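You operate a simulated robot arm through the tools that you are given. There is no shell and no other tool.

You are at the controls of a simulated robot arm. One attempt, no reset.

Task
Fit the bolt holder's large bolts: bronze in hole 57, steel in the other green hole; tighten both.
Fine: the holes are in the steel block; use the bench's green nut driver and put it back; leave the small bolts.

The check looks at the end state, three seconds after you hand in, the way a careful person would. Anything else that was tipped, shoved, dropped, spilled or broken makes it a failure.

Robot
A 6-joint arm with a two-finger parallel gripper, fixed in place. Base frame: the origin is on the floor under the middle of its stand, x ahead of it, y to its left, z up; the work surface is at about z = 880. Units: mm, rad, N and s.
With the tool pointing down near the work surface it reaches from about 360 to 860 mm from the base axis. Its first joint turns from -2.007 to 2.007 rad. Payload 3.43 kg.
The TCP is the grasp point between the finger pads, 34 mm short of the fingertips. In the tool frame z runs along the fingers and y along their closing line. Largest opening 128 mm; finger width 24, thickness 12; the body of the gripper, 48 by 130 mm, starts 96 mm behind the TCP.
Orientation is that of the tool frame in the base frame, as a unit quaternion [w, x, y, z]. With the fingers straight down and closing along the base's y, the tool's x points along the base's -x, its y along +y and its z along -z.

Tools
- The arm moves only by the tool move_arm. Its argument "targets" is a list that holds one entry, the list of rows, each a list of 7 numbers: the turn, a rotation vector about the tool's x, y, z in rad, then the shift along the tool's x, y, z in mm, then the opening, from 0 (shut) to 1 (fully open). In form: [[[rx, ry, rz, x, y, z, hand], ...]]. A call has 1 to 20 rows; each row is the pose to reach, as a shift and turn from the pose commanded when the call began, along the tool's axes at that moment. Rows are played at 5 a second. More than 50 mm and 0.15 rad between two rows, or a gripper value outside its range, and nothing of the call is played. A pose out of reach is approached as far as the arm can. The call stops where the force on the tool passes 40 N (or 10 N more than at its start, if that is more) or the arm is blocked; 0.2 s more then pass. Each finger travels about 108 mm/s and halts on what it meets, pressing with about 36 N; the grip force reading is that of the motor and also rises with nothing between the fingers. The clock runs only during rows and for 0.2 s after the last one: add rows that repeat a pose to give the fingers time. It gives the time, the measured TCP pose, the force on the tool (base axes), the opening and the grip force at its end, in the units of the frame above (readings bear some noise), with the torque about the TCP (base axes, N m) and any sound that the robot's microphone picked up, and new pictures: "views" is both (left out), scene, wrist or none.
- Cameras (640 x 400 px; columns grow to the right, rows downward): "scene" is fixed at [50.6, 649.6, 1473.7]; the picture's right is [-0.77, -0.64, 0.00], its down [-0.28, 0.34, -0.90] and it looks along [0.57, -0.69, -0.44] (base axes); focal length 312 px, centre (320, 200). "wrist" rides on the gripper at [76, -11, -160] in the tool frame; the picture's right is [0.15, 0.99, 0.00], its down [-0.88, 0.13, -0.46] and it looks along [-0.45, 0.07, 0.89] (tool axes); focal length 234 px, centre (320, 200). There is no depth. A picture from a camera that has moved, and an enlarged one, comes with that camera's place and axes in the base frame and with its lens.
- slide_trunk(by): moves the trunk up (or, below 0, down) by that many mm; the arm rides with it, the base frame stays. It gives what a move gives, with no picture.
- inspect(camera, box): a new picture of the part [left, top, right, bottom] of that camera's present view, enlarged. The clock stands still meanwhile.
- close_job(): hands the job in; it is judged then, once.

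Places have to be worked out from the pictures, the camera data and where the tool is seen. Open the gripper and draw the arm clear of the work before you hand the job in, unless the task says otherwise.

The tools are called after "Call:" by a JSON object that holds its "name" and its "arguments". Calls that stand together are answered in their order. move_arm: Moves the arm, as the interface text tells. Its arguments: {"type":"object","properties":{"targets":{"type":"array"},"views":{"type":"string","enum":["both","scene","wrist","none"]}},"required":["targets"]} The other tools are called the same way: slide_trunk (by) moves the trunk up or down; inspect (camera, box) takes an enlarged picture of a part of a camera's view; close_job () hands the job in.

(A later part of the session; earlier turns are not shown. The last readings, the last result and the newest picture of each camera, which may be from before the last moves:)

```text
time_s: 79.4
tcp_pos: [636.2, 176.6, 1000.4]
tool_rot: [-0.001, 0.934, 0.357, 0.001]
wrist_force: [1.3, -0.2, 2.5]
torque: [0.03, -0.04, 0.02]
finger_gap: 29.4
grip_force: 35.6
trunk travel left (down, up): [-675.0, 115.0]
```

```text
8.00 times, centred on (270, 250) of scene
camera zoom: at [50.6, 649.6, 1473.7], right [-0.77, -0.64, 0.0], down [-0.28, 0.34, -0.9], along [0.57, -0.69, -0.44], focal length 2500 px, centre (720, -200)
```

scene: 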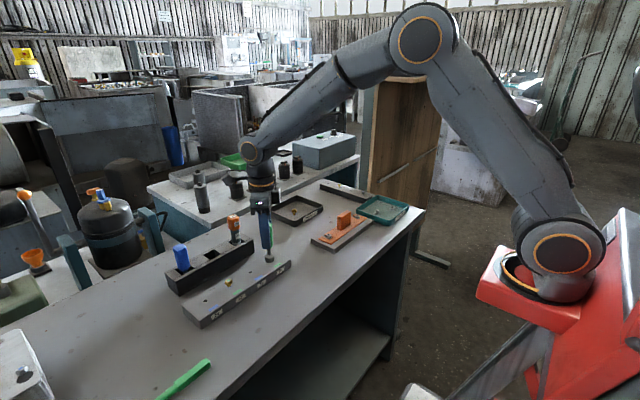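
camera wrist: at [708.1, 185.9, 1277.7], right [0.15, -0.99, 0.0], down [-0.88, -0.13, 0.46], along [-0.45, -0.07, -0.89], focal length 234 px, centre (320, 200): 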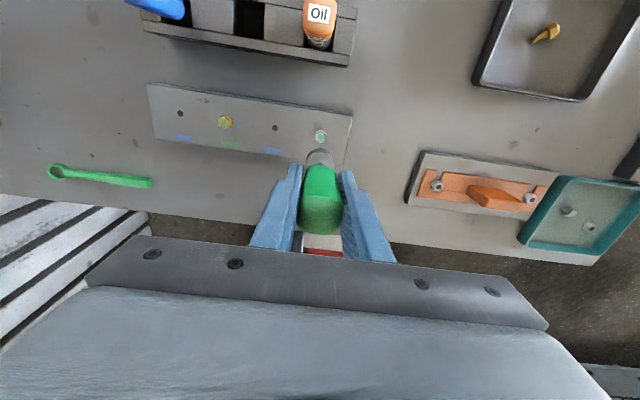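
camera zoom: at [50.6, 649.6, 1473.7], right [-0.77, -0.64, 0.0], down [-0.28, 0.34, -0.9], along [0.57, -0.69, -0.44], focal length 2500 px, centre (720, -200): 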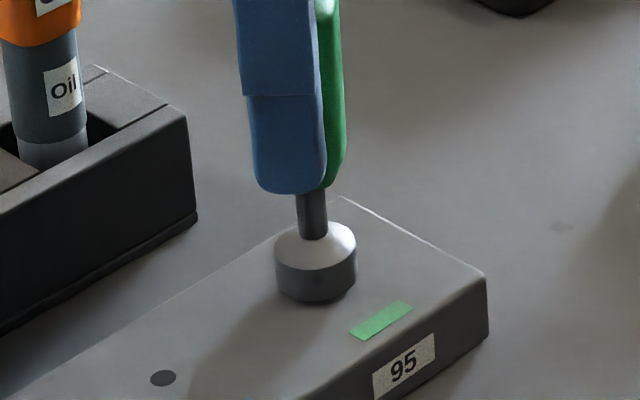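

About 318° turned, and the socket rim is now about 1 mm above the block. I continue carefully, watching the torque for the bolt to become tight.

Call:
{"name": "move_arm", "arguments": {"targets": [[[0, 0, 0.12, -0.05, 0.2, 0.1, 0], [0, 0, 0.24, -0.12, 0.4, 0.2, 0], [0, 0, 0.36, -0.22, 0.58, 0.3, 0], [0, 0, 0.48, -0.33, 0.75, 0.4, 0], [0, 0, 0.6, -0.47, 0.91, 0.5, 0], [0, 0, 0.72, -0.62, 1.05, 0.6, 0]]], "views": "none"}}

Call:
{"name": "inspect", "arguments": {"camera": "scene", "box": [250, 225, 290, 275]}}

```text
time_s: 80.4
tcp_pos: [638.2, 164.3, 1000.5]
tool_rot: [-0.02, 0.985, 0.17, 0.002]
wrist_force: [-9.0, 30.3, 3.6]
torque: [2.42, 0.73, 0.15]
finger_gap: 32.4
grip_force: 35.6
out of reach, approached as far as the arm can: row 3, 4
trunk travel left (down, up): [-675.0, 115.0]
stopped in row 4: the force on the tool passed its limit at 47 N (the readings are from after the stop); the commanded pose is now the measured one
```

```text
8.00 times, centred on (270, 250) of scene
camera zoom: at [50.6, 649.6, 1473.7], right [-0.77, -0.64, 0.0], down [-0.28, 0.34, -0.9], along [0.57, -0.69, -0.44], focal length 2500 px, centre (720, -200)
```

zoom: 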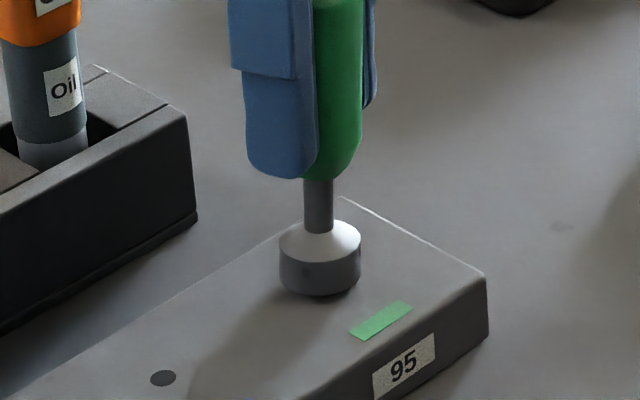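

The wrist hit its turn limit at yaw ≈ -155°, and the arm strayed about 12 mm in -y, loading the driver sideways. I undo that gently, going back to the last good position (636, 176.6) and yaw -138°.

Call:
{"name": "move_arm", "arguments": {"targets": [[[-0.009, -0.005, -0.097, 0.56, -3.06, 0, 0], [-0.018, -0.009, -0.194, 1.12, -6.13, 0, 0], [-0.027, -0.014, -0.291, 1.68, -9.2, 0, 0], [-0.036, -0.018, -0.388, 2.24, -12.26, 0, 0], [-0.036, -0.018, -0.388, 2.24, -12.26, 0, 0]]], "views": "none"}}

Call:
{"name": "inspect", "arguments": {"camera": "scene", "box": [250, 225, 290, 275]}}

Call:
{"name": "inspect", "arguments": {"camera": "scene", "box": [230, 170, 310, 270]}}

```text
time_s: 81.6
tcp_pos: [638.4, 173.5, 1000.2]
tool_rot: [0.001, 0.934, 0.358, -0.001]
wrist_force: [-7.1, 20.7, 4.4]
torque: [1.69, 0.58, -0.18]
finger_gap: 29.8
grip_force: 36.4
trunk travel left (down, up): [-675.0, 115.0]
```

```text
8.00 times, centred on (270, 250) of scene
camera zoom: at [50.6, 649.6, 1473.7], right [-0.77, -0.64, 0.0], down [-0.28, 0.34, -0.9], along [0.57, -0.69, -0.44], focal length 2500 px, centre (720, -200)
```

zoom: 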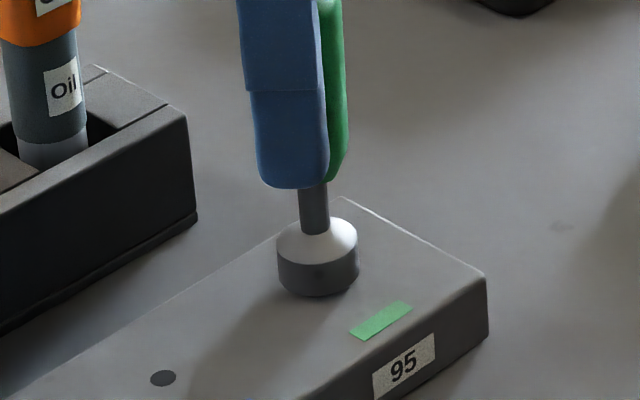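

```text
4.00 times, centred on (270, 220) of scene
camera zoom: at [50.6, 649.6, 1473.7], right [-0.77, -0.64, 0.0], down [-0.28, 0.34, -0.9], along [0.57, -0.69, -0.44], focal length 1250 px, centre (520, 120)
```

zoom: 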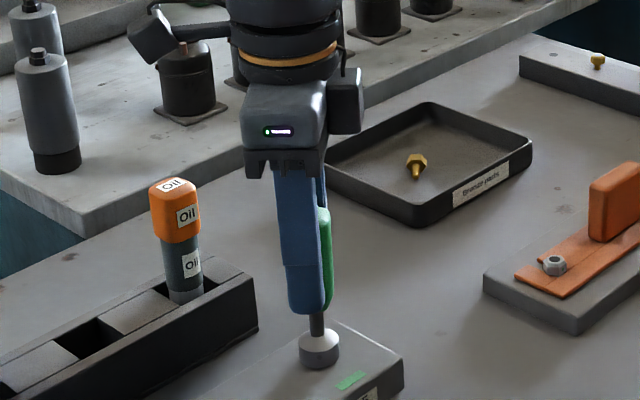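

A lateral load of about 20 N in +y remains, so the tool must go a bit further in +y and slightly in -x. I ease it in small steps.

Call:
{"name": "move_arm", "arguments": {"targets": [[[0, 0, 0, 0.3, -1.1, 0, 0], [0, 0, 0, 0.6, -2.2, 0, 0], [0, 0, 0, 0.89, -3.2, 0, 0], [0, 0, 0, 0.89, -3.2, 0, 0]]], "views": "none"}}

Call:
{"name": "inspect", "arguments": {"camera": "scene", "box": [250, 225, 290, 275]}}

```text
time_s: 82.6
tcp_pos: [637.0, 176.3, 999.8]
tool_rot: [0.002, 0.934, 0.357, -0.001]
wrist_force: [0.3, -0.7, -0.9]
torque: [0.0, 0.03, -0.05]
finger_gap: 29.4
grip_force: 36.0
trunk travel left (down, up): [-675.0, 115.0]
```

```text
8.00 times, centred on (270, 250) of scene
camera zoom: at [50.6, 649.6, 1473.7], right [-0.77, -0.64, 0.0], down [-0.28, 0.34, -0.9], along [0.57, -0.69, -0.44], focal length 2500 px, centre (720, -200)
```

zoom: 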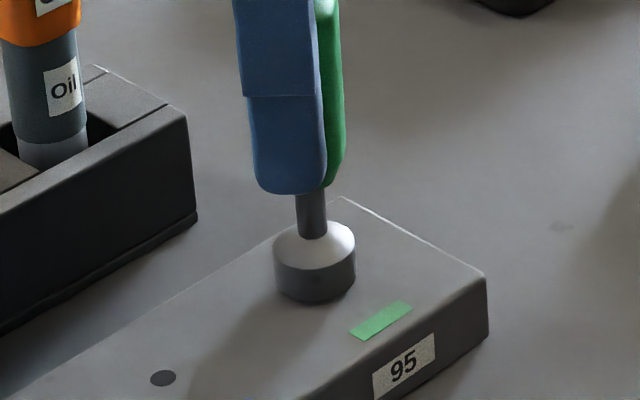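

The load is gone and the driver is back upright on the bolt. To get more turning range I lift the socket off the head, rotate the tool 180° counter-clockwise, a multiple of 60°, and re-engage.

Call:
{"name": "move_arm", "arguments": {"targets": [[[0, 0, 0, 0, 0, -2, 0], [0, 0, 0, 0, 0, -5, 0], [0, 0, 0, 0, 0, -9, 0], [0, 0, 0, 0, 0, -14, 0], [0, 0, 0, 0, 0, -20, 0], [0, 0, 0, 0, 0, -20, 0]]], "views": "none"}}

Call:
{"name": "inspect", "arguments": {"camera": "scene", "box": [250, 225, 290, 275]}}

```text
time_s: 84.0
tcp_pos: [636.3, 176.3, 1021.0]
tool_rot: [0.002, 0.934, 0.358, 0.0]
wrist_force: [0.6, 0.4, -1.6]
torque: [0.01, 0.01, -0.02]
finger_gap: 29.5
grip_force: 36.1
trunk travel left (down, up): [-675.0, 115.0]
```

```text
8.00 times, centred on (270, 250) of scene
camera zoom: at [50.6, 649.6, 1473.7], right [-0.77, -0.64, 0.0], down [-0.28, 0.34, -0.9], along [0.57, -0.69, -0.44], focal length 2500 px, centre (720, -200)
```

zoom: 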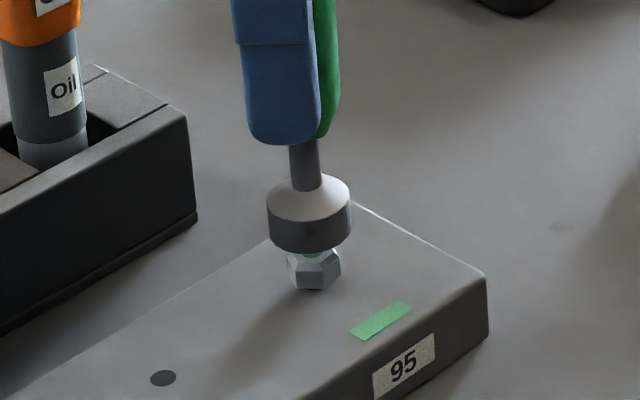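

The head is almost down on the block. I rotate counter-clockwise in the air, 120° and then 60°, about the socket axis.

Call:
{"name": "move_arm", "arguments": {"targets": [[[0, 0, -0.14, -0.05, -0.25, 0, 0], [0, 0, -0.28, -0.15, -0.5, 0, 0], [0, 0, -0.42, -0.3, -0.7, 0, 0], [0, 0, -0.56, -0.45, -0.9, 0, 0], [0, 0, -0.7, -0.6, -1.15, 0, 0], [0, 0, -0.84, -0.75, -1.3, 0, 0], [0, 0, -0.98, -0.9, -1.5, 0, 0], [0, 0, -1.12, -1.05, -1.65, 0, 0], [0, 0, -1.26, -1.2, -1.75, 0, 0], [0, 0, -1.4, -1.4, -1.8, 0, 0], [0, 0, -1.54, -1.6, -1.9, 0, 0], [0, 0, -1.68, -1.8, -1.95, 0, 0], [0, 0, -1.82, -2.0, -1.95, 0, 0], [0, 0, -1.96, -2.15, -1.93, 0, 0], [0, 0, -2.0944, -2.29, -1.92, 0, 0], [0, 0, -2.0944, -2.29, -1.92, 0, 0]]], "views": "none"}}

Call:
{"name": "move_arm", "arguments": {"targets": [[[0, 0, -0.14, -0.05, -0.25, 0, 0], [0, 0, -0.28, -0.13, -0.5, 0, 0], [0, 0, -0.42, -0.2, -0.75, 0, 0], [0, 0, -0.56, -0.28, -1.0, 0, 0], [0, 0, -0.7, -0.37, -1.2, 0, 0], [0, 0, -0.84, -0.46, -1.4, 0, 0], [0, 0, -0.98, -0.55, -1.55, 0, 0], [0, 0, -1.0472, -0.59, -1.62, 0, 0], [0, 0, -1.0472, -0.59, -1.62, 0, 0]]], "views": "wrist"}}

Call:
{"name": "inspect", "arguments": {"camera": "scene", "box": [250, 225, 290, 275]}}

Call:
{"name": "inspect", "arguments": {"camera": "wrist", "box": [280, 110, 360, 230]}}

```text
time_s: 87.4
tcp_pos: [633.4, 175.8, 1020.0]
tool_rot: [0.0, 0.157, 0.988, -0.001]
wrist_force: [0.3, 0.0, -1.3]
torque: [0.02, -0.01, -0.02]
finger_gap: 29.4
grip_force: 36.0
trunk travel left (down, up): [-675.0, 115.0]
```

```text
time_s: 89.4
tcp_pos: [632.5, 173.9, 1020.9]
tool_rot: [-0.001, -0.358, 0.934, -0.001]
wrist_force: [-0.3, -0.2, -1.6]
torque: [-0.01, 0.0, 0.0]
finger_gap: 29.6
grip_force: 36.1
trunk travel left (down, up): [-675.0, 115.0]
camera wrist: at [583.8, 114.6, 1180.4], right [-0.77, 0.64, 0.0], down [0.57, 0.69, 0.45], along [0.29, 0.35, -0.89], focal length 234 px, centre (320, 200)
```

wrist: 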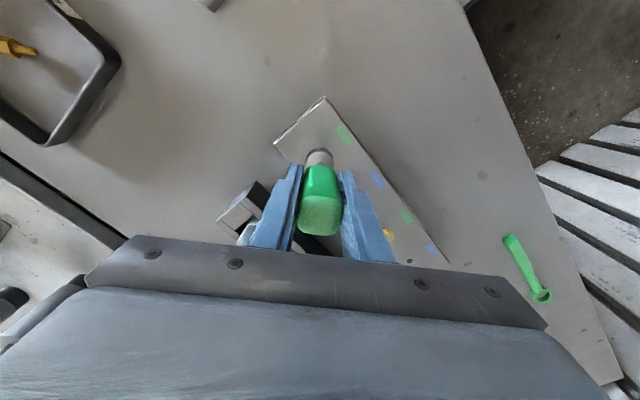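

```text
8.00 times, centred on (270, 250) of scene
camera zoom: at [50.6, 649.6, 1473.7], right [-0.77, -0.64, 0.0], down [-0.28, 0.34, -0.9], along [0.57, -0.69, -0.44], focal length 2500 px, centre (720, -200)
```

zoom: 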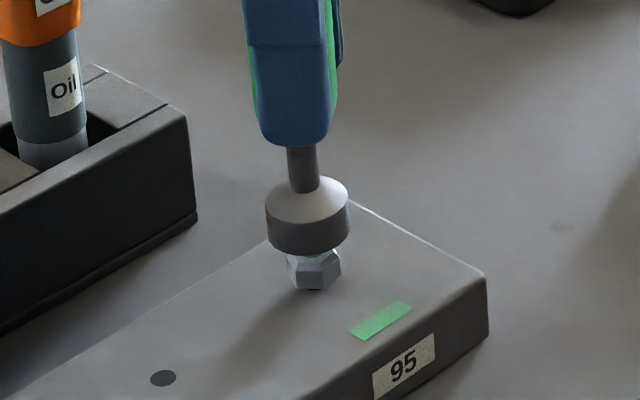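

```text
3.33 times, centred on (320, 170) of wrist
camera zoom: at [583.8, 114.6, 1180.4], right [-0.77, 0.64, 0.0], down [0.57, 0.69, 0.45], along [0.29, 0.35, -0.89], focal length 781 px, centre (320, 300)
```

zoom: 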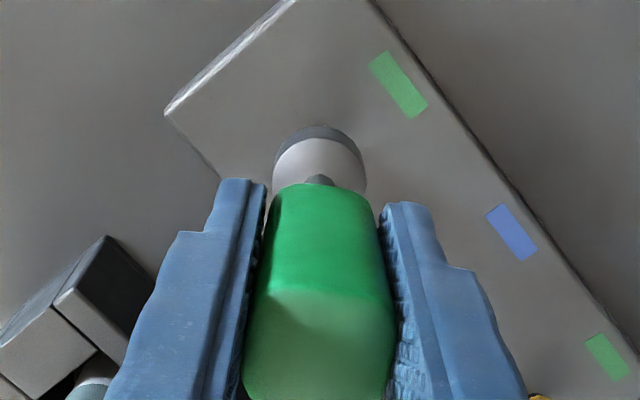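

The socket sits about 1 mm off toward +x/+y in the scene view, so I trim 0.6 mm and lower it back over the head.

Call:
{"name": "move_arm", "arguments": {"targets": [[[0, 0, 0, 0.6, 0, 4, 0], [0, 0, 0, 0.6, 0, 7, 0], [0, 0, 0, 0.6, 0, 9, 0], [0, 0, 0, 0.6, 0, 11, 0], [0, 0, 0, 0.6, 0, 13, 0], [0, 0, 0, 0.6, 0, 15, 0], [0, 0, 0, 0.6, 0, 17, 0]]], "views": "none"}}

Call:
{"name": "inspect", "arguments": {"camera": "scene", "box": [250, 225, 290, 275]}}

```text
time_s: 91.0
tcp_pos: [634.4, 173.3, 1003.8]
tool_rot: [0.0, -0.357, 0.934, -0.001]
wrist_force: [0.4, -0.3, -2.0]
torque: [-0.01, -0.02, 0.01]
finger_gap: 29.5
grip_force: 35.8
trunk travel left (down, up): [-675.0, 115.0]
```

```text
8.00 times, centred on (270, 250) of scene
camera zoom: at [50.6, 649.6, 1473.7], right [-0.77, -0.64, 0.0], down [-0.28, 0.34, -0.9], along [0.57, -0.69, -0.44], focal length 2500 px, centre (720, -200)
```

zoom: 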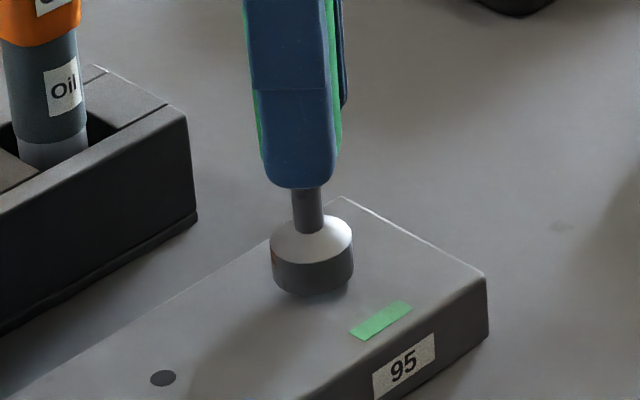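

It re-engaged freely. I lower the last few millimetres until light contact.

Call:
{"name": "move_arm", "arguments": {"targets": [[[0, 0, 0, 0, 0, 1.2, 0], [0, 0, 0, 0, 0, 2.4, 0], [0, 0, 0, 0, 0, 3.4, 0], [0, 0, 0, 0, 0, 4.2, 0]]], "views": "none"}}

```text
time_s: 92.0
tcp_pos: [633.6, 173.5, 1000.5]
tool_rot: [0.0, -0.357, 0.934, -0.001]
wrist_force: [-0.9, 0.6, 9.3]
torque: [0.03, 0.0, 0.02]
finger_gap: 29.5
grip_force: 35.9
trunk travel left (down, up): [-675.0, 115.0]
```

Seated with 9 N. I turn clockwise again, watching torque.

Call:
{"name": "move_arm", "arguments": {"targets": [[[0, 0, 0.12, -0.05, 0.2, 0.08, 0], [0, 0, 0.24, -0.12, 0.4, 0.16, 0], [0, 0, 0.36, -0.22, 0.58, 0.24, 0], [0, 0, 0.48, -0.33, 0.75, 0.32, 0], [0, 0, 0.6, -0.47, 0.91, 0.4, 0], [0, 0, 0.72, -0.62, 1.05, 0.48, 0], [0, 0, 0.84, -0.79, 1.17, 0.56, 0]]], "views": "none"}}

Call:
{"name": "inspect", "arguments": {"camera": "scene", "box": [250, 225, 290, 275]}}

```text
time_s: 93.6
tcp_pos: [632.7, 175.5, 999.1]
tool_rot: [0.0, 0.056, 0.998, 0.0]
wrist_force: [0.6, 0.7, 14.7]
torque: [0.13, -0.05, 0.07]
finger_gap: 29.7
grip_force: 35.9
trunk travel left (down, up): [-675.0, 115.0]
```

```text
8.00 times, centred on (270, 250) of scene
camera zoom: at [50.6, 649.6, 1473.7], right [-0.77, -0.64, 0.0], down [-0.28, 0.34, -0.9], along [0.57, -0.69, -0.44], focal length 2500 px, centre (720, -200)
```

zoom: 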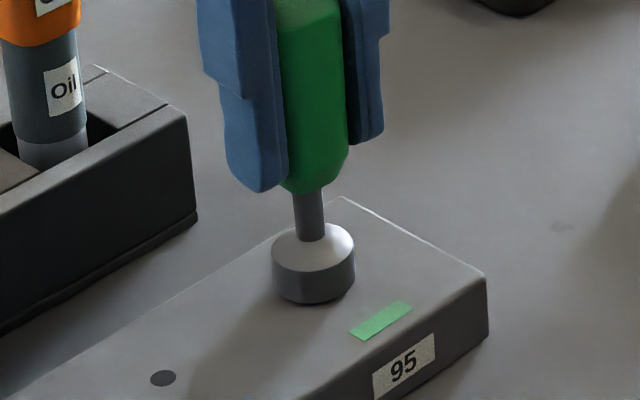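

Now at yaw -6°. Torque is still small, so I keep turning with little extra follow.

Call:
{"name": "move_arm", "arguments": {"targets": [[[0, 0, 0.12, -0.05, 0.2, 0.03, 0], [0, 0, 0.24, -0.12, 0.4, 0.06, 0], [0, 0, 0.36, -0.22, 0.58, 0.1, 0], [0, 0, 0.48, -0.33, 0.75, 0.15, 0], [0, 0, 0.6, -0.47, 0.91, 0.2, 0], [0, 0, 0.72, -0.62, 1.05, 0.25, 0], [0, 0, 0.84, -0.79, 1.17, 0.3, 0]]], "views": "none"}}

Call:
{"name": "inspect", "arguments": {"camera": "scene", "box": [250, 225, 290, 275]}}

```text
time_s: 95.2
tcp_pos: [633.5, 176.1, 997.9]
tool_rot: [0.0, 0.457, 0.889, -0.002]
wrist_force: [-0.9, 1.5, 10.0]
torque: [0.09, 0.11, 0.03]
finger_gap: 29.4
grip_force: 36.3
trunk travel left (down, up): [-675.0, 115.0]
```

```text
8.00 times, centred on (270, 250) of scene
camera zoom: at [50.6, 649.6, 1473.7], right [-0.77, -0.64, 0.0], down [-0.28, 0.34, -0.9], along [0.57, -0.69, -0.44], focal length 2500 px, centre (720, -200)
```

zoom: 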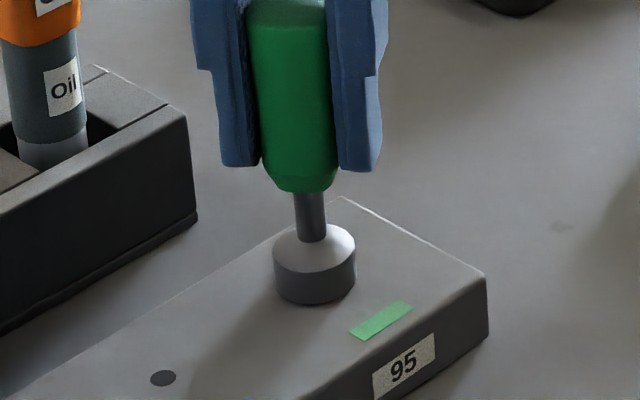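

Still turning freely with a slow sink. I continue another 48°.

Call:
{"name": "move_arm", "arguments": {"targets": [[[0, 0, 0.12, -0.05, 0.2, 0.05, 0], [0, 0, 0.24, -0.12, 0.4, 0.1, 0], [0, 0, 0.36, -0.22, 0.58, 0.15, 0], [0, 0, 0.48, -0.33, 0.75, 0.2, 0], [0, 0, 0.6, -0.47, 0.91, 0.25, 0], [0, 0, 0.72, -0.62, 1.05, 0.3, 0], [0, 0, 0.84, -0.79, 1.17, 0.35, 0]]], "views": "none"}}

Call:
{"name": "inspect", "arguments": {"camera": "scene", "box": [250, 225, 290, 275]}}

```text
time_s: 96.8
tcp_pos: [635.9, 176.5, 998.0]
tool_rot: [0.0, 0.781, 0.625, -0.001]
wrist_force: [-1.4, 1.7, 5.7]
torque: [0.12, 0.12, 0.02]
finger_gap: 29.6
grip_force: 36.2
trunk travel left (down, up): [-675.0, 115.0]
```

```text
8.00 times, centred on (270, 250) of scene
camera zoom: at [50.6, 649.6, 1473.7], right [-0.77, -0.64, 0.0], down [-0.28, 0.34, -0.9], along [0.57, -0.69, -0.44], focal length 2500 px, centre (720, -200)
```

zoom: 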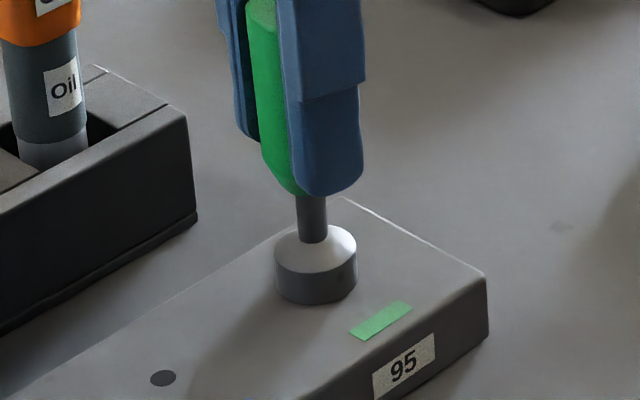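

The bolt is still sinking about 0.8 mm per 48°. I turn another 34°, staying inside the wrist's limit.

Call:
{"name": "move_arm", "arguments": {"targets": [[[0, 0, 0.12, -0.05, 0.2, 0.07, 0], [0, 0, 0.24, -0.12, 0.4, 0.14, 0], [0, 0, 0.36, -0.22, 0.58, 0.21, 0], [0, 0, 0.48, -0.33, 0.75, 0.28, 0], [0, 0, 0.6, -0.47, 0.91, 0.35, 0]]], "views": "none"}}

Call:
{"name": "inspect", "arguments": {"camera": "scene", "box": [250, 225, 290, 275]}}

```text
time_s: 98.0
tcp_pos: [637.1, 175.2, 997.1]
tool_rot: [0.001, 0.931, 0.366, -0.001]
wrist_force: [0.1, 0.5, 1.8]
torque: [0.04, 0.03, 0.05]
finger_gap: 29.5
grip_force: 36.1
trunk travel left (down, up): [-675.0, 115.0]
```

```text
8.00 times, centred on (270, 250) of scene
camera zoom: at [50.6, 649.6, 1473.7], right [-0.77, -0.64, 0.0], down [-0.28, 0.34, -0.9], along [0.57, -0.69, -0.44], focal length 2500 px, centre (720, -200)
```

zoom: 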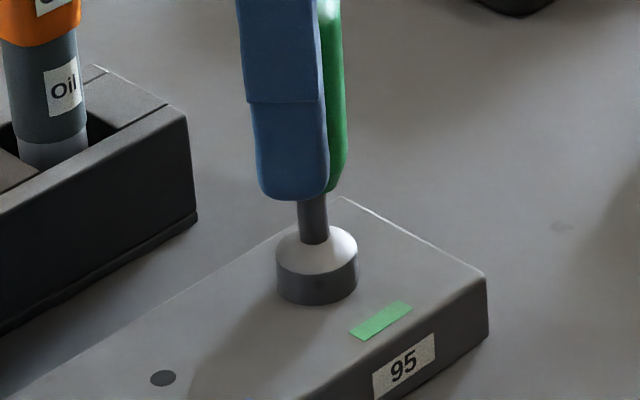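

Same yaw as before and about 2–3 mm lower. I lift the socket off to inspect the bolt head's height.

Call:
{"name": "move_arm", "arguments": {"targets": [[[0, 0, 0, 0, 0, -2, 0], [0, 0, 0, 0, 0, -5, 0], [0, 0, 0, 0, 0, -10, 0], [0, 0, 0, 0, 0, -16, 0], [0, 0, 0, 0, 0, -24, 0], [0, 0, 0, 0, 0, -28, 0], [0, 0, 0, 0, 0, -28, 0]]], "views": "none"}}

Call:
{"name": "inspect", "arguments": {"camera": "scene", "box": [250, 225, 290, 275]}}

Call:
{"name": "inspect", "arguments": {"camera": "scene", "box": [262, 248, 278, 266]}}

```text
time_s: 99.6
tcp_pos: [635.7, 175.5, 1025.1]
tool_rot: [0.001, 0.93, 0.368, 0.0]
wrist_force: [-0.7, 0.0, -0.9]
torque: [0.03, -0.01, 0.01]
finger_gap: 29.4
grip_force: 35.9
trunk travel left (down, up): [-675.0, 115.0]
```

```text
8.00 times, centred on (270, 250) of scene
camera zoom: at [50.6, 649.6, 1473.7], right [-0.77, -0.64, 0.0], down [-0.28, 0.34, -0.9], along [0.57, -0.69, -0.44], focal length 2500 px, centre (720, -200)
```

zoom: 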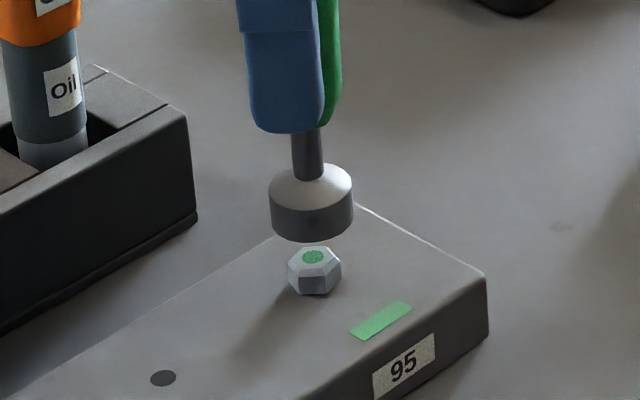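

```text
16.00 times, centred on (270, 257) of scene
camera zoom: at [50.6, 649.6, 1473.7], right [-0.77, -0.64, 0.0], down [-0.28, 0.34, -0.9], along [0.57, -0.69, -0.44], focal length 5000 px, centre (1120, -712)
```

zoom: 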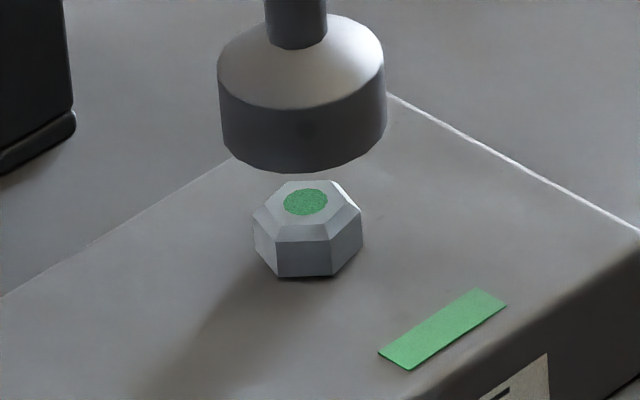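

The head is nearly flush: its top is about 11.4 mm above the block, against about 16.7 mm at the start. I ratchet back 120° counter-clockwise in the air to finish tightening.

Call:
{"name": "move_arm", "arguments": {"targets": [[[0, 0, -0.14, -0.05, -0.25, 0, 0], [0, 0, -0.28, -0.15, -0.5, 0, 0], [0, 0, -0.42, -0.3, -0.7, 0, 0], [0, 0, -0.56, -0.45, -0.9, 0, 0], [0, 0, -0.7, -0.6, -1.15, 0, 0], [0, 0, -0.84, -0.75, -1.3, 0, 0], [0, 0, -0.98, -0.9, -1.5, 0, 0], [0, 0, -1.12, -1.05, -1.65, 0, 0], [0, 0, -1.26, -1.2, -1.75, 0, 0], [0, 0, -1.4, -1.4, -1.8, 0, 0], [0, 0, -1.54, -1.6, -1.9, 0, 0], [0, 0, -1.68, -1.8, -1.95, 0, 0], [0, 0, -1.82, -2.0, -1.95, 0, 0], [0, 0, -1.96, -2.15, -1.93, 0, 0], [0, 0, -2.0944, -2.29, -1.92, 0, 0], [0, 0, -2.0944, -2.29, -1.92, 0, 0]]], "views": "none"}}

Call:
{"name": "inspect", "arguments": {"camera": "scene", "box": [250, 225, 290, 275]}}

```text
time_s: 103.0
tcp_pos: [634.4, 175.0, 1025.1]
tool_rot: [0.0, 0.146, 0.989, 0.0]
wrist_force: [-0.7, 0.2, -1.6]
torque: [0.0, -0.03, 0.0]
finger_gap: 29.4
grip_force: 36.0
trunk travel left (down, up): [-675.0, 115.0]
```

```text
8.00 times, centred on (270, 250) of scene
camera zoom: at [50.6, 649.6, 1473.7], right [-0.77, -0.64, 0.0], down [-0.28, 0.34, -0.9], along [0.57, -0.69, -0.44], focal length 2500 px, centre (720, -200)
```

zoom: 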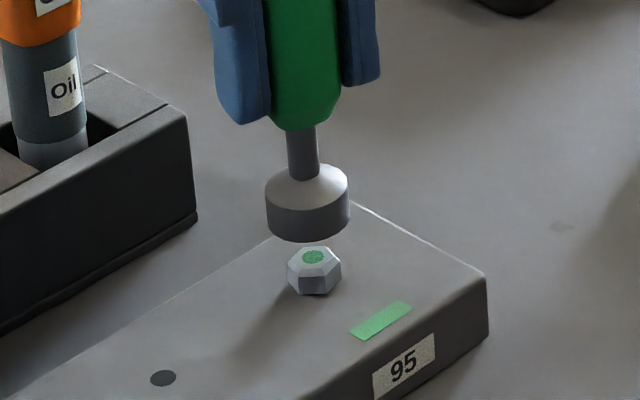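

I trim about 0.7 mm and lower the socket back onto the head.

Call:
{"name": "move_arm", "arguments": {"targets": [[[0, 0, 0, 0.4, -0.6, 5, 0], [0, 0, 0, 0.4, -0.6, 10, 0], [0, 0, 0, 0.4, -0.6, 14, 0], [0, 0, 0, 0.4, -0.6, 17, 0], [0, 0, 0, 0.4, -0.6, 20, 0], [0, 0, 0, 0.4, -0.6, 22.5, 0], [0, 0, 0, 0.4, -0.6, 25, 0]]], "views": "none"}}

Call:
{"name": "inspect", "arguments": {"camera": "scene", "box": [250, 225, 290, 275]}}

```text
time_s: 104.6
tcp_pos: [633.0, 174.8, 1000.8]
tool_rot: [0.0, 0.147, 0.989, -0.001]
wrist_force: [-0.5, -0.4, -1.3]
torque: [-0.01, 0.03, 0.0]
finger_gap: 29.3
grip_force: 35.9
trunk travel left (down, up): [-675.0, 115.0]
```

```text
8.00 times, centred on (270, 250) of scene
camera zoom: at [50.6, 649.6, 1473.7], right [-0.77, -0.64, 0.0], down [-0.28, 0.34, -0.9], along [0.57, -0.69, -0.44], focal length 2500 px, centre (720, -200)
```

zoom: 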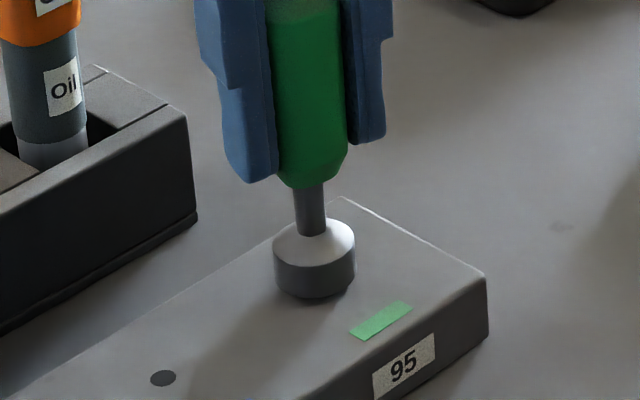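

Engaged again without resistance. I lower the last 3–4 mm until light contact and begin turning.

Call:
{"name": "move_arm", "arguments": {"targets": [[[0, 0, 0, 0, 0, 1, 0], [0, 0, 0, 0, 0, 2, 0], [0, 0, 0, 0, 0, 3, 0], [0, 0, 0, 0, 0, 3.8, 0]]], "views": "none"}}

```text
time_s: 105.6
tcp_pos: [632.1, 174.4, 997.3]
tool_rot: [0.001, 0.146, 0.989, 0.0]
wrist_force: [-0.8, -0.7, 7.3]
torque: [0.0, 0.05, 0.0]
finger_gap: 29.4
grip_force: 35.9
trunk travel left (down, up): [-675.0, 115.0]
```

Contact at 7 N. I turn clockwise 48° with no extra follow and watch the torque.

Call:
{"name": "move_arm", "arguments": {"targets": [[[0, 0, 0.12, -0.05, 0.2, 0.03, 0], [0, 0, 0.24, -0.12, 0.4, 0.06, 0], [0, 0, 0.36, -0.22, 0.58, 0.1, 0], [0, 0, 0.48, -0.33, 0.75, 0.13, 0], [0, 0, 0.6, -0.47, 0.91, 0.16, 0], [0, 0, 0.72, -0.62, 1.05, 0.2, 0], [0, 0, 0.84, -0.79, 1.17, 0.2, 0]]], "views": "none"}}

Call:
{"name": "inspect", "arguments": {"camera": "scene", "box": [250, 225, 290, 275]}}

```text
time_s: 107.2
tcp_pos: [633.7, 175.6, 996.7]
tool_rot: [0.001, 0.538, 0.843, -0.001]
wrist_force: [3.7, 1.3, 16.4]
torque: [-0.19, -0.34, 0.18]
finger_gap: 29.6
grip_force: 36.6
trunk travel left (down, up): [-675.0, 115.0]
```

```text
8.00 times, centred on (270, 250) of scene
camera zoom: at [50.6, 649.6, 1473.7], right [-0.77, -0.64, 0.0], down [-0.28, 0.34, -0.9], along [0.57, -0.69, -0.44], focal length 2500 px, centre (720, -200)
```

zoom: 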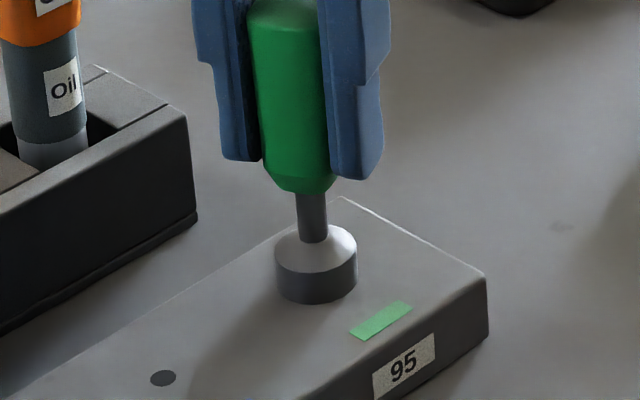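

Torque has begun to appear (0.18 N·m) and the head no longer sinks. I turn on in a smaller step to see it build.

Call:
{"name": "move_arm", "arguments": {"targets": [[[0, 0, 0.1, -0.03, 0.17, 0, 0], [0, 0, 0.2, -0.09, 0.33, 0, 0], [0, 0, 0.3, -0.17, 0.49, 0, 0], [0, 0, 0.4, -0.25, 0.64, 0, 0]]], "views": "none"}}

Call:
{"name": "inspect", "arguments": {"camera": "scene", "box": [250, 225, 290, 275]}}

```text
time_s: 108.2
tcp_pos: [634.3, 176.7, 997.4]
tool_rot: [0.001, 0.695, 0.719, -0.001]
wrist_force: [4.8, 1.1, 18.9]
torque: [-0.06, -0.21, 0.49]
finger_gap: 29.8
grip_force: 35.6
trunk travel left (down, up): [-675.0, 115.0]
```

```text
8.00 times, centred on (270, 250) of scene
camera zoom: at [50.6, 649.6, 1473.7], right [-0.77, -0.64, 0.0], down [-0.28, 0.34, -0.9], along [0.57, -0.69, -0.44], focal length 2500 px, centre (720, -200)
```

zoom: 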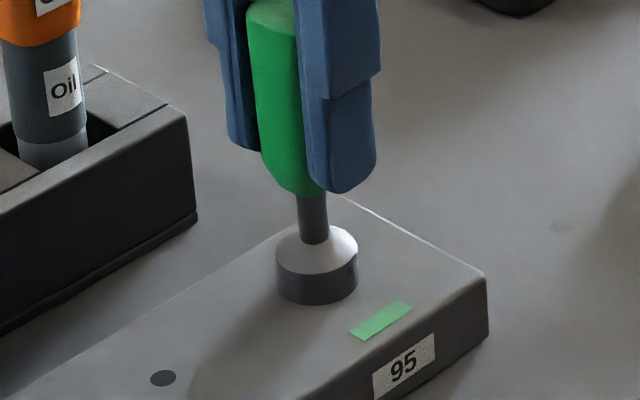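

Torque rose to 0.49 N·m, so the bolt is tightening. I continue in small increments and watch for a click or stall.

Call:
{"name": "move_arm", "arguments": {"targets": [[[0, 0, 0.06, -0.02, 0.1, 0, 0], [0, 0, 0.12, -0.05, 0.2, 0, 0], [0, 0, 0.18, -0.08, 0.3, 0, 0]]], "views": "none"}}

Call:
{"name": "inspect", "arguments": {"camera": "scene", "box": [250, 225, 290, 275]}}

```text
time_s: 109.0
tcp_pos: [634.6, 175.2, 997.6]
tool_rot: [0.002, 0.757, 0.654, 0.0]
wrist_force: [4.7, 1.1, 21.0]
torque: [-0.07, -0.23, 0.56]
finger_gap: 29.4
grip_force: 36.4
trunk travel left (down, up): [-675.0, 115.0]
```

```text
8.00 times, centred on (270, 250) of scene
camera zoom: at [50.6, 649.6, 1473.7], right [-0.77, -0.64, 0.0], down [-0.28, 0.34, -0.9], along [0.57, -0.69, -0.44], focal length 2500 px, centre (720, -200)
```

zoom: 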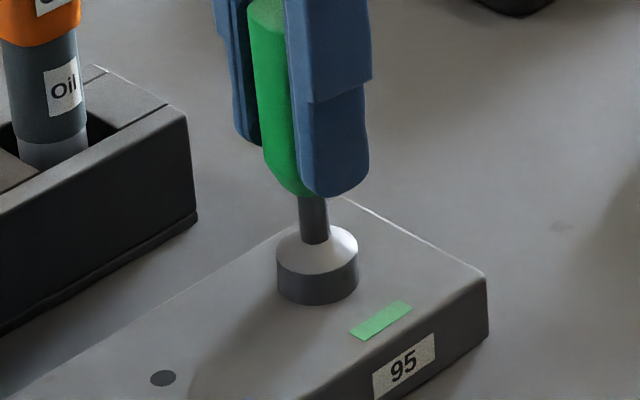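

Torque is 0.56 N·m at yaw -98°. I keep turning.

Call:
{"name": "move_arm", "arguments": {"targets": [[[0, 0, 0.07, -0.02, 0.12, 0, 0], [0, 0, 0.14, -0.06, 0.24, 0, 0], [0, 0, 0.21, -0.11, 0.35, 0, 0], [0, 0, 0.28, -0.16, 0.46, 0, 0]]], "views": "none"}}

Call:
{"name": "inspect", "arguments": {"camera": "scene", "box": [250, 225, 290, 275]}}

```text
time_s: 110.0
tcp_pos: [636.2, 173.8, 997.3]
tool_rot: [0.001, 0.84, 0.542, -0.001]
wrist_force: [2.4, -1.2, 20.2]
torque: [-0.25, -0.01, 0.54]
finger_gap: 29.5
grip_force: 36.0
trunk travel left (down, up): [-675.0, 115.0]
```

```text
8.00 times, centred on (270, 250) of scene
camera zoom: at [50.6, 649.6, 1473.7], right [-0.77, -0.64, 0.0], down [-0.28, 0.34, -0.9], along [0.57, -0.69, -0.44], focal length 2500 px, centre (720, -200)
```

zoom: 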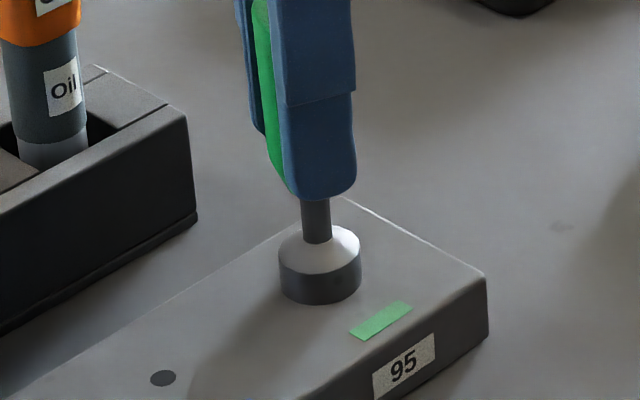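

Torque holds at about 0.54 N·m. I check with the wrist camera whether the handle is still square in the fingers or slipping.

Call:
{"name": "inspect", "arguments": {"camera": "wrist", "box": [260, 120, 380, 260]}}

Call:
{"name": "inspect", "arguments": {"camera": "scene", "box": [240, 190, 300, 270]}}

```text
2.86 times, centred on (320, 190) of wrist
camera zoom: at [655.0, 248.2, 1156.7], right [0.96, -0.27, 0.0], down [-0.24, -0.85, 0.46], along [-0.13, -0.44, -0.89], focal length 669 px, centre (320, 229)
```

zoom: 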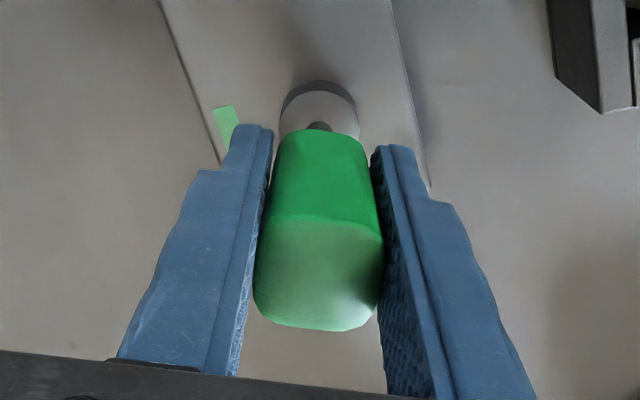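

```text
5.00 times, centred on (270, 230) of scene
camera zoom: at [50.6, 649.6, 1473.7], right [-0.77, -0.64, 0.0], down [-0.28, 0.34, -0.9], along [0.57, -0.69, -0.44], focal length 1562 px, centre (570, 50)
```

zoom: 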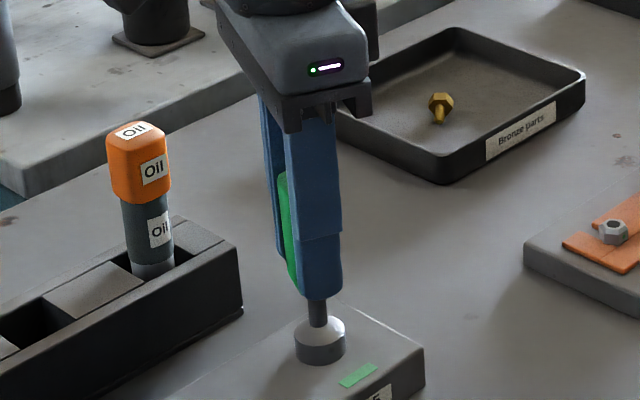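

The handle has only twisted a few degrees in the pads, so the driver is mostly following the hand. I turn a further 20° and watch the torque.

Call:
{"name": "move_arm", "arguments": {"targets": [[[0, 0, 0.07, -0.02, 0.12, 0, 0], [0, 0, 0.14, -0.06, 0.24, 0, 0], [0, 0, 0.21, -0.11, 0.35, 0, 0], [0, 0, 0.28, -0.16, 0.46, 0, 0], [0, 0, 0.35, -0.21, 0.56, 0, 0]]], "views": "none"}}

Call:
{"name": "inspect", "arguments": {"camera": "wrist", "box": [260, 120, 380, 260]}}

Call:
{"name": "inspect", "arguments": {"camera": "scene", "box": [250, 225, 290, 275]}}

```text
time_s: 111.2
tcp_pos: [635.0, 175.2, 997.9]
tool_rot: [0.001, 0.922, 0.388, 0.001]
wrist_force: [0.9, -0.7, 15.7]
torque: [-0.07, 0.19, 0.57]
finger_gap: 29.3
grip_force: 35.7
trunk travel left (down, up): [-675.0, 115.0]
```

```text
2.86 times, centred on (320, 190) of wrist
camera zoom: at [679.3, 236.7, 1156.7], right [0.81, -0.59, 0.0], down [-0.52, -0.72, 0.46], along [-0.27, -0.37, -0.89], focal length 669 px, centre (320, 229)
```

zoom: 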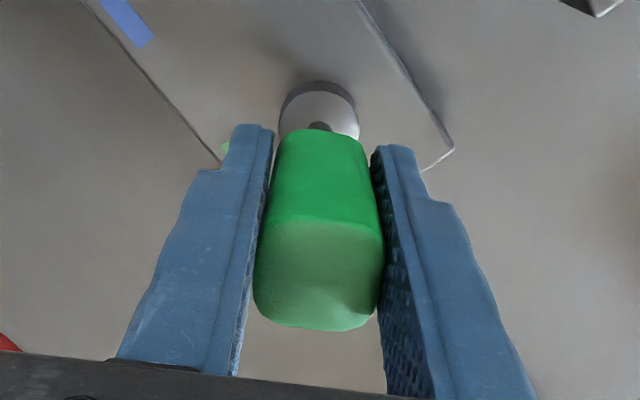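

```text
8.00 times, centred on (270, 250) of scene
camera zoom: at [50.6, 649.6, 1473.7], right [-0.77, -0.64, 0.0], down [-0.28, 0.34, -0.9], along [0.57, -0.69, -0.44], focal length 2500 px, centre (720, -200)
```

zoom: 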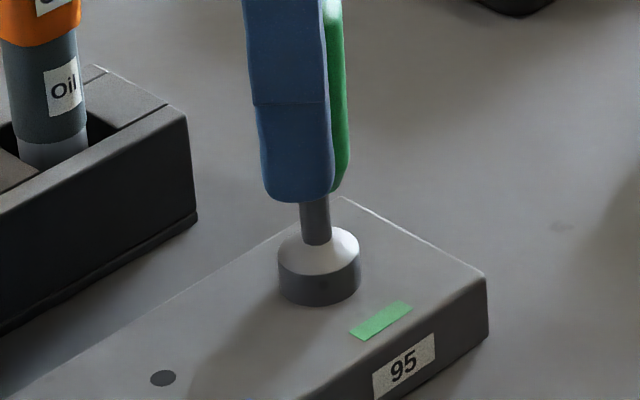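

The driver turns with the hand at a steady ~0.55 N·m. I lift the socket off to see how the head sits now.

Call:
{"name": "move_arm", "arguments": {"targets": [[[0, 0, -0.05, 0, -0.05, 0, 0], [0, 0, -0.05, 0, -0.05, -2, 0], [0, 0, -0.05, 0, -0.05, -5, 0], [0, 0, -0.05, 0, -0.05, -10, 0], [0, 0, -0.05, 0, -0.05, -16, 0], [0, 0, -0.05, 0, -0.05, -24, 0], [0, 0, -0.05, 0, -0.05, -28, 0], [0, 0, -0.05, 0, -0.05, -28, 0]]], "views": "none"}}

Call:
{"name": "inspect", "arguments": {"camera": "scene", "box": [250, 225, 290, 275]}}

Call:
{"name": "inspect", "arguments": {"camera": "scene", "box": [262, 248, 278, 266]}}

Call:
{"name": "inspect", "arguments": {"camera": "wrist", "box": [260, 80, 380, 260]}}

```text
time_s: 113.0
tcp_pos: [634.9, 175.4, 1024.8]
tool_rot: [0.0, 0.912, 0.411, -0.001]
wrist_force: [0.4, -0.6, -1.5]
torque: [0.01, -0.01, 0.0]
finger_gap: 29.5
grip_force: 36.5
trunk travel left (down, up): [-675.0, 115.0]
```

```text
8.00 times, centred on (270, 250) of scene
camera zoom: at [50.6, 649.6, 1473.7], right [-0.77, -0.64, 0.0], down [-0.28, 0.34, -0.9], along [0.57, -0.69, -0.44], focal length 2500 px, centre (720, -200)
```

zoom: 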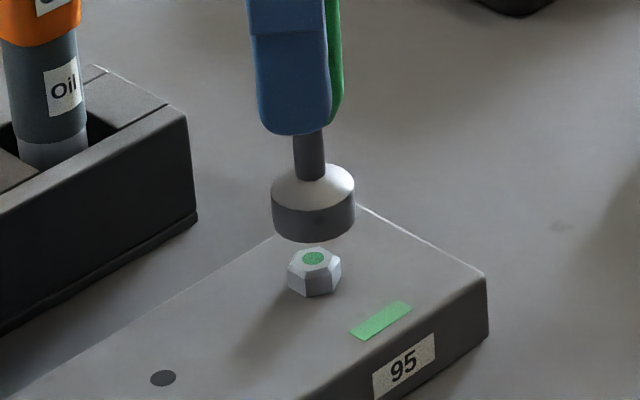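

```text
16.00 times, centred on (270, 257) of scene
camera zoom: at [50.6, 649.6, 1473.7], right [-0.77, -0.64, 0.0], down [-0.28, 0.34, -0.9], along [0.57, -0.69, -0.44], focal length 5000 px, centre (1120, -712)
```

zoom: 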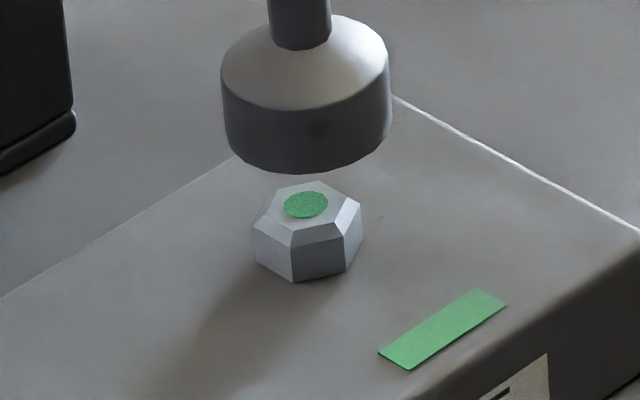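

```text
2.22 times, centred on (320, 170) of wrist
camera zoom: at [676.5, 238.9, 1184.4], right [0.84, -0.55, 0.0], down [-0.49, -0.74, 0.46], along [-0.25, -0.38, -0.89], focal length 520 px, centre (320, 267)
```

zoom: 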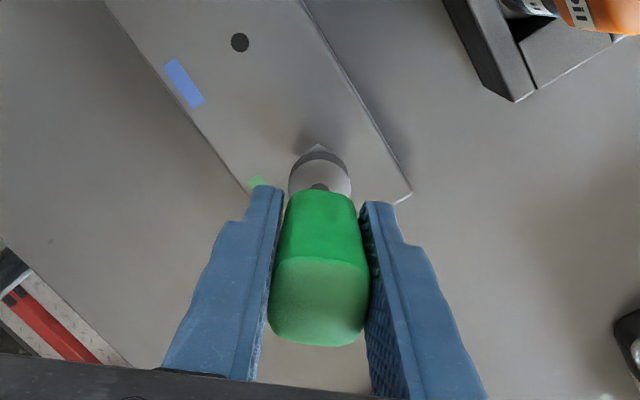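

The head is now flush with the block, and in the last stroke it was still creeping down at 0.55 N·m. I ratchet back another 120° and give it one more stroke to be sure it is fully tight.

Call:
{"name": "move_arm", "arguments": {"targets": [[[0, 0, -0.14, -0.05, -0.25, 0, 0], [0, 0, -0.28, -0.15, -0.5, 0, 0], [0, 0, -0.42, -0.3, -0.7, 0, 0], [0, 0, -0.56, -0.45, -0.9, 0, 0], [0, 0, -0.7, -0.6, -1.15, 0, 0], [0, 0, -0.84, -0.75, -1.3, 0, 0], [0, 0, -0.98, -0.9, -1.5, 0, 0], [0, 0, -1.12, -1.05, -1.65, 0, 0], [0, 0, -1.26, -1.2, -1.75, 0, 0], [0, 0, -1.4, -1.4, -1.8, 0, 0], [0, 0, -1.54, -1.6, -1.9, 0, 0], [0, 0, -1.68, -1.8, -1.95, 0, 0], [0, 0, -1.82, -2.0, -1.95, 0, 0], [0, 0, -1.96, -2.15, -1.93, 0, 0], [0, 0, -2.0944, -2.29, -1.92, 0, 0], [0, 0, -2.0944, -2.29, -1.92, 0, 0]]], "views": "none"}}

Call:
{"name": "inspect", "arguments": {"camera": "scene", "box": [250, 225, 290, 275]}}

Call:
{"name": "inspect", "arguments": {"camera": "wrist", "box": [260, 120, 380, 260]}}

```text
time_s: 116.4
tcp_pos: [632.9, 175.1, 1024.6]
tool_rot: [0.0, 0.099, 0.995, -0.002]
wrist_force: [1.7, -0.4, -1.6]
torque: [-0.02, 0.01, 0.03]
finger_gap: 29.6
grip_force: 35.8
trunk travel left (down, up): [-675.0, 115.0]
```

```text
8.00 times, centred on (270, 250) of scene
camera zoom: at [50.6, 649.6, 1473.7], right [-0.77, -0.64, 0.0], down [-0.28, 0.34, -0.9], along [0.57, -0.69, -0.44], focal length 2500 px, centre (720, -200)
```

zoom: 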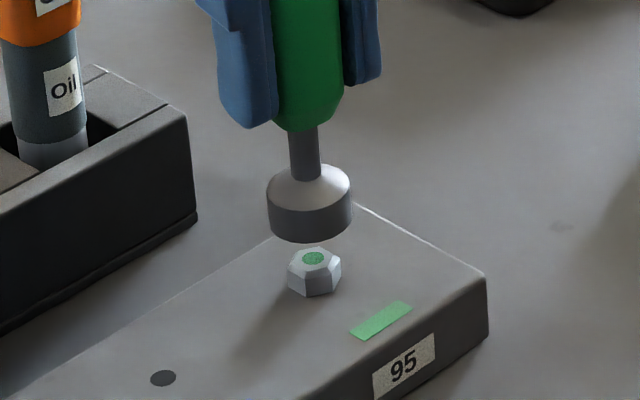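

```text
2.86 times, centred on (320, 190) of wrist
camera zoom: at [555.4, 178.3, 1184.4], right [0.05, 1.0, 0.0], down [0.89, -0.05, 0.46], along [0.45, -0.03, -0.89], focal length 669 px, centre (320, 229)
```

zoom: 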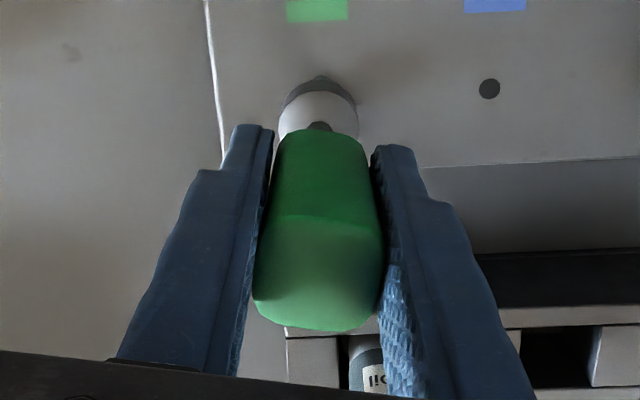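

The socket is centred. I lower onto the head again, then to light contact.

Call:
{"name": "move_arm", "arguments": {"targets": [[[0, 0, 0, 0, 0, 5, 0], [0, 0, 0, 0, 0, 10, 0], [0, 0, 0, 0, 0, 14, 0], [0, 0, 0, 0, 0, 17, 0], [0, 0, 0, 0, 0, 20, 0], [0, 0, 0, 0, 0, 22.5, 0], [0, 0, 0, 0, 0, 25, 0], [0, 0, 0, 0, 0, 26.5, 0], [0, 0, 0, 0, 0, 28, 0], [0, 0, 0, 0, 0, 29, 0]]], "views": "none"}}

Call:
{"name": "inspect", "arguments": {"camera": "scene", "box": [250, 225, 290, 275]}}

```text
time_s: 118.6
tcp_pos: [632.0, 174.2, 996.8]
tool_rot: [0.0, 0.1, 0.995, -0.001]
wrist_force: [-4.1, -2.0, 12.6]
torque: [-0.06, 0.15, 0.0]
finger_gap: 29.5
grip_force: 36.8
trunk travel left (down, up): [-675.0, 115.0]
```

```text
8.00 times, centred on (270, 250) of scene
camera zoom: at [50.6, 649.6, 1473.7], right [-0.77, -0.64, 0.0], down [-0.28, 0.34, -0.9], along [0.57, -0.69, -0.44], focal length 2500 px, centre (720, -200)
```

zoom: 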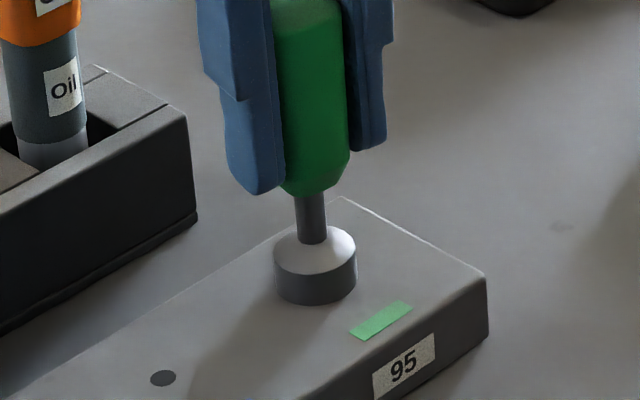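

Engaged and seated at 12.6 N. I turn clockwise in steps and watch the torque.

Call:
{"name": "move_arm", "arguments": {"targets": [[[0, 0, 0.1, -0.04, 0.17, 0, 0], [0, 0, 0.2, -0.09, 0.33, 0, 0], [0, 0, 0.3, -0.17, 0.49, 0, 0], [0, 0, 0.4, -0.26, 0.64, 0, 0]]], "views": "none"}}

Call:
{"name": "move_arm", "arguments": {"targets": [[[0, 0, 0.1, -0.04, 0.17, 0, 0], [0, 0, 0.2, -0.09, 0.33, 0, 0], [0, 0, 0.3, -0.17, 0.49, 0, 0], [0, 0, 0.4, -0.26, 0.64, 0, 0]]], "views": "none"}}

Call:
{"name": "inspect", "arguments": {"camera": "wrist", "box": [260, 120, 380, 260]}}

Call:
{"name": "inspect", "arguments": {"camera": "scene", "box": [250, 225, 290, 275]}}

```text
time_s: 119.6
tcp_pos: [632.8, 175.4, 995.8]
tool_rot: [0.001, 0.296, 0.955, -0.001]
wrist_force: [0.9, 3.0, 17.9]
torque: [0.13, -0.18, 0.44]
finger_gap: 29.5
grip_force: 35.9
trunk travel left (down, up): [-675.0, 115.0]
```

```text
time_s: 120.6
tcp_pos: [634.4, 175.4, 996.0]
tool_rot: [0.001, 0.481, 0.877, -0.001]
wrist_force: [0.1, 3.4, 14.0]
torque: [0.25, -0.08, 0.56]
finger_gap: 29.7
grip_force: 35.8
trunk travel left (down, up): [-675.0, 115.0]
```

```text
2.86 times, centred on (320, 190) of wrist
camera zoom: at [582.1, 233.1, 1155.6], right [0.75, 0.66, 0.0], down [0.58, -0.67, 0.46], along [0.3, -0.35, -0.89], focal length 669 px, centre (320, 229)
```

zoom: 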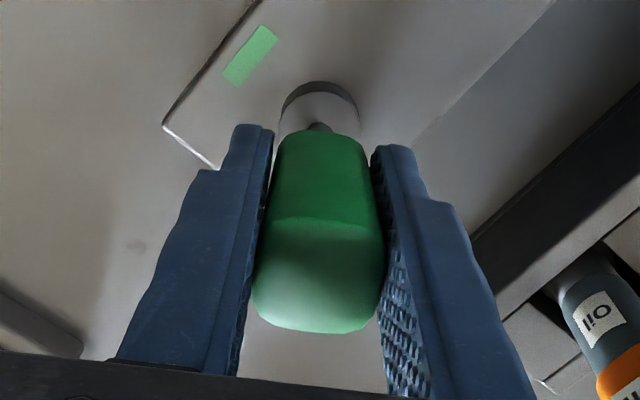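

```text
8.00 times, centred on (270, 250) of scene
camera zoom: at [50.6, 649.6, 1473.7], right [-0.77, -0.64, 0.0], down [-0.28, 0.34, -0.9], along [0.57, -0.69, -0.44], focal length 2500 px, centre (720, -200)
```

zoom: 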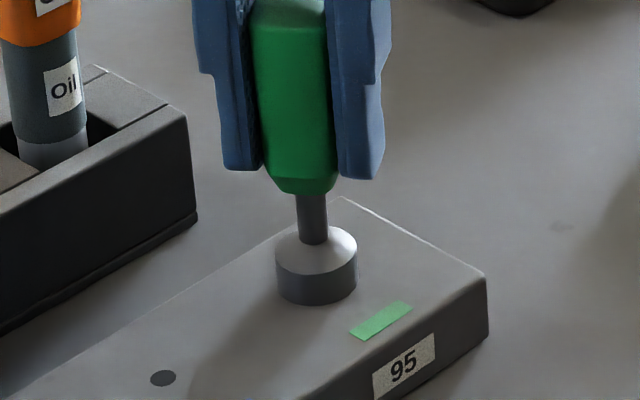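

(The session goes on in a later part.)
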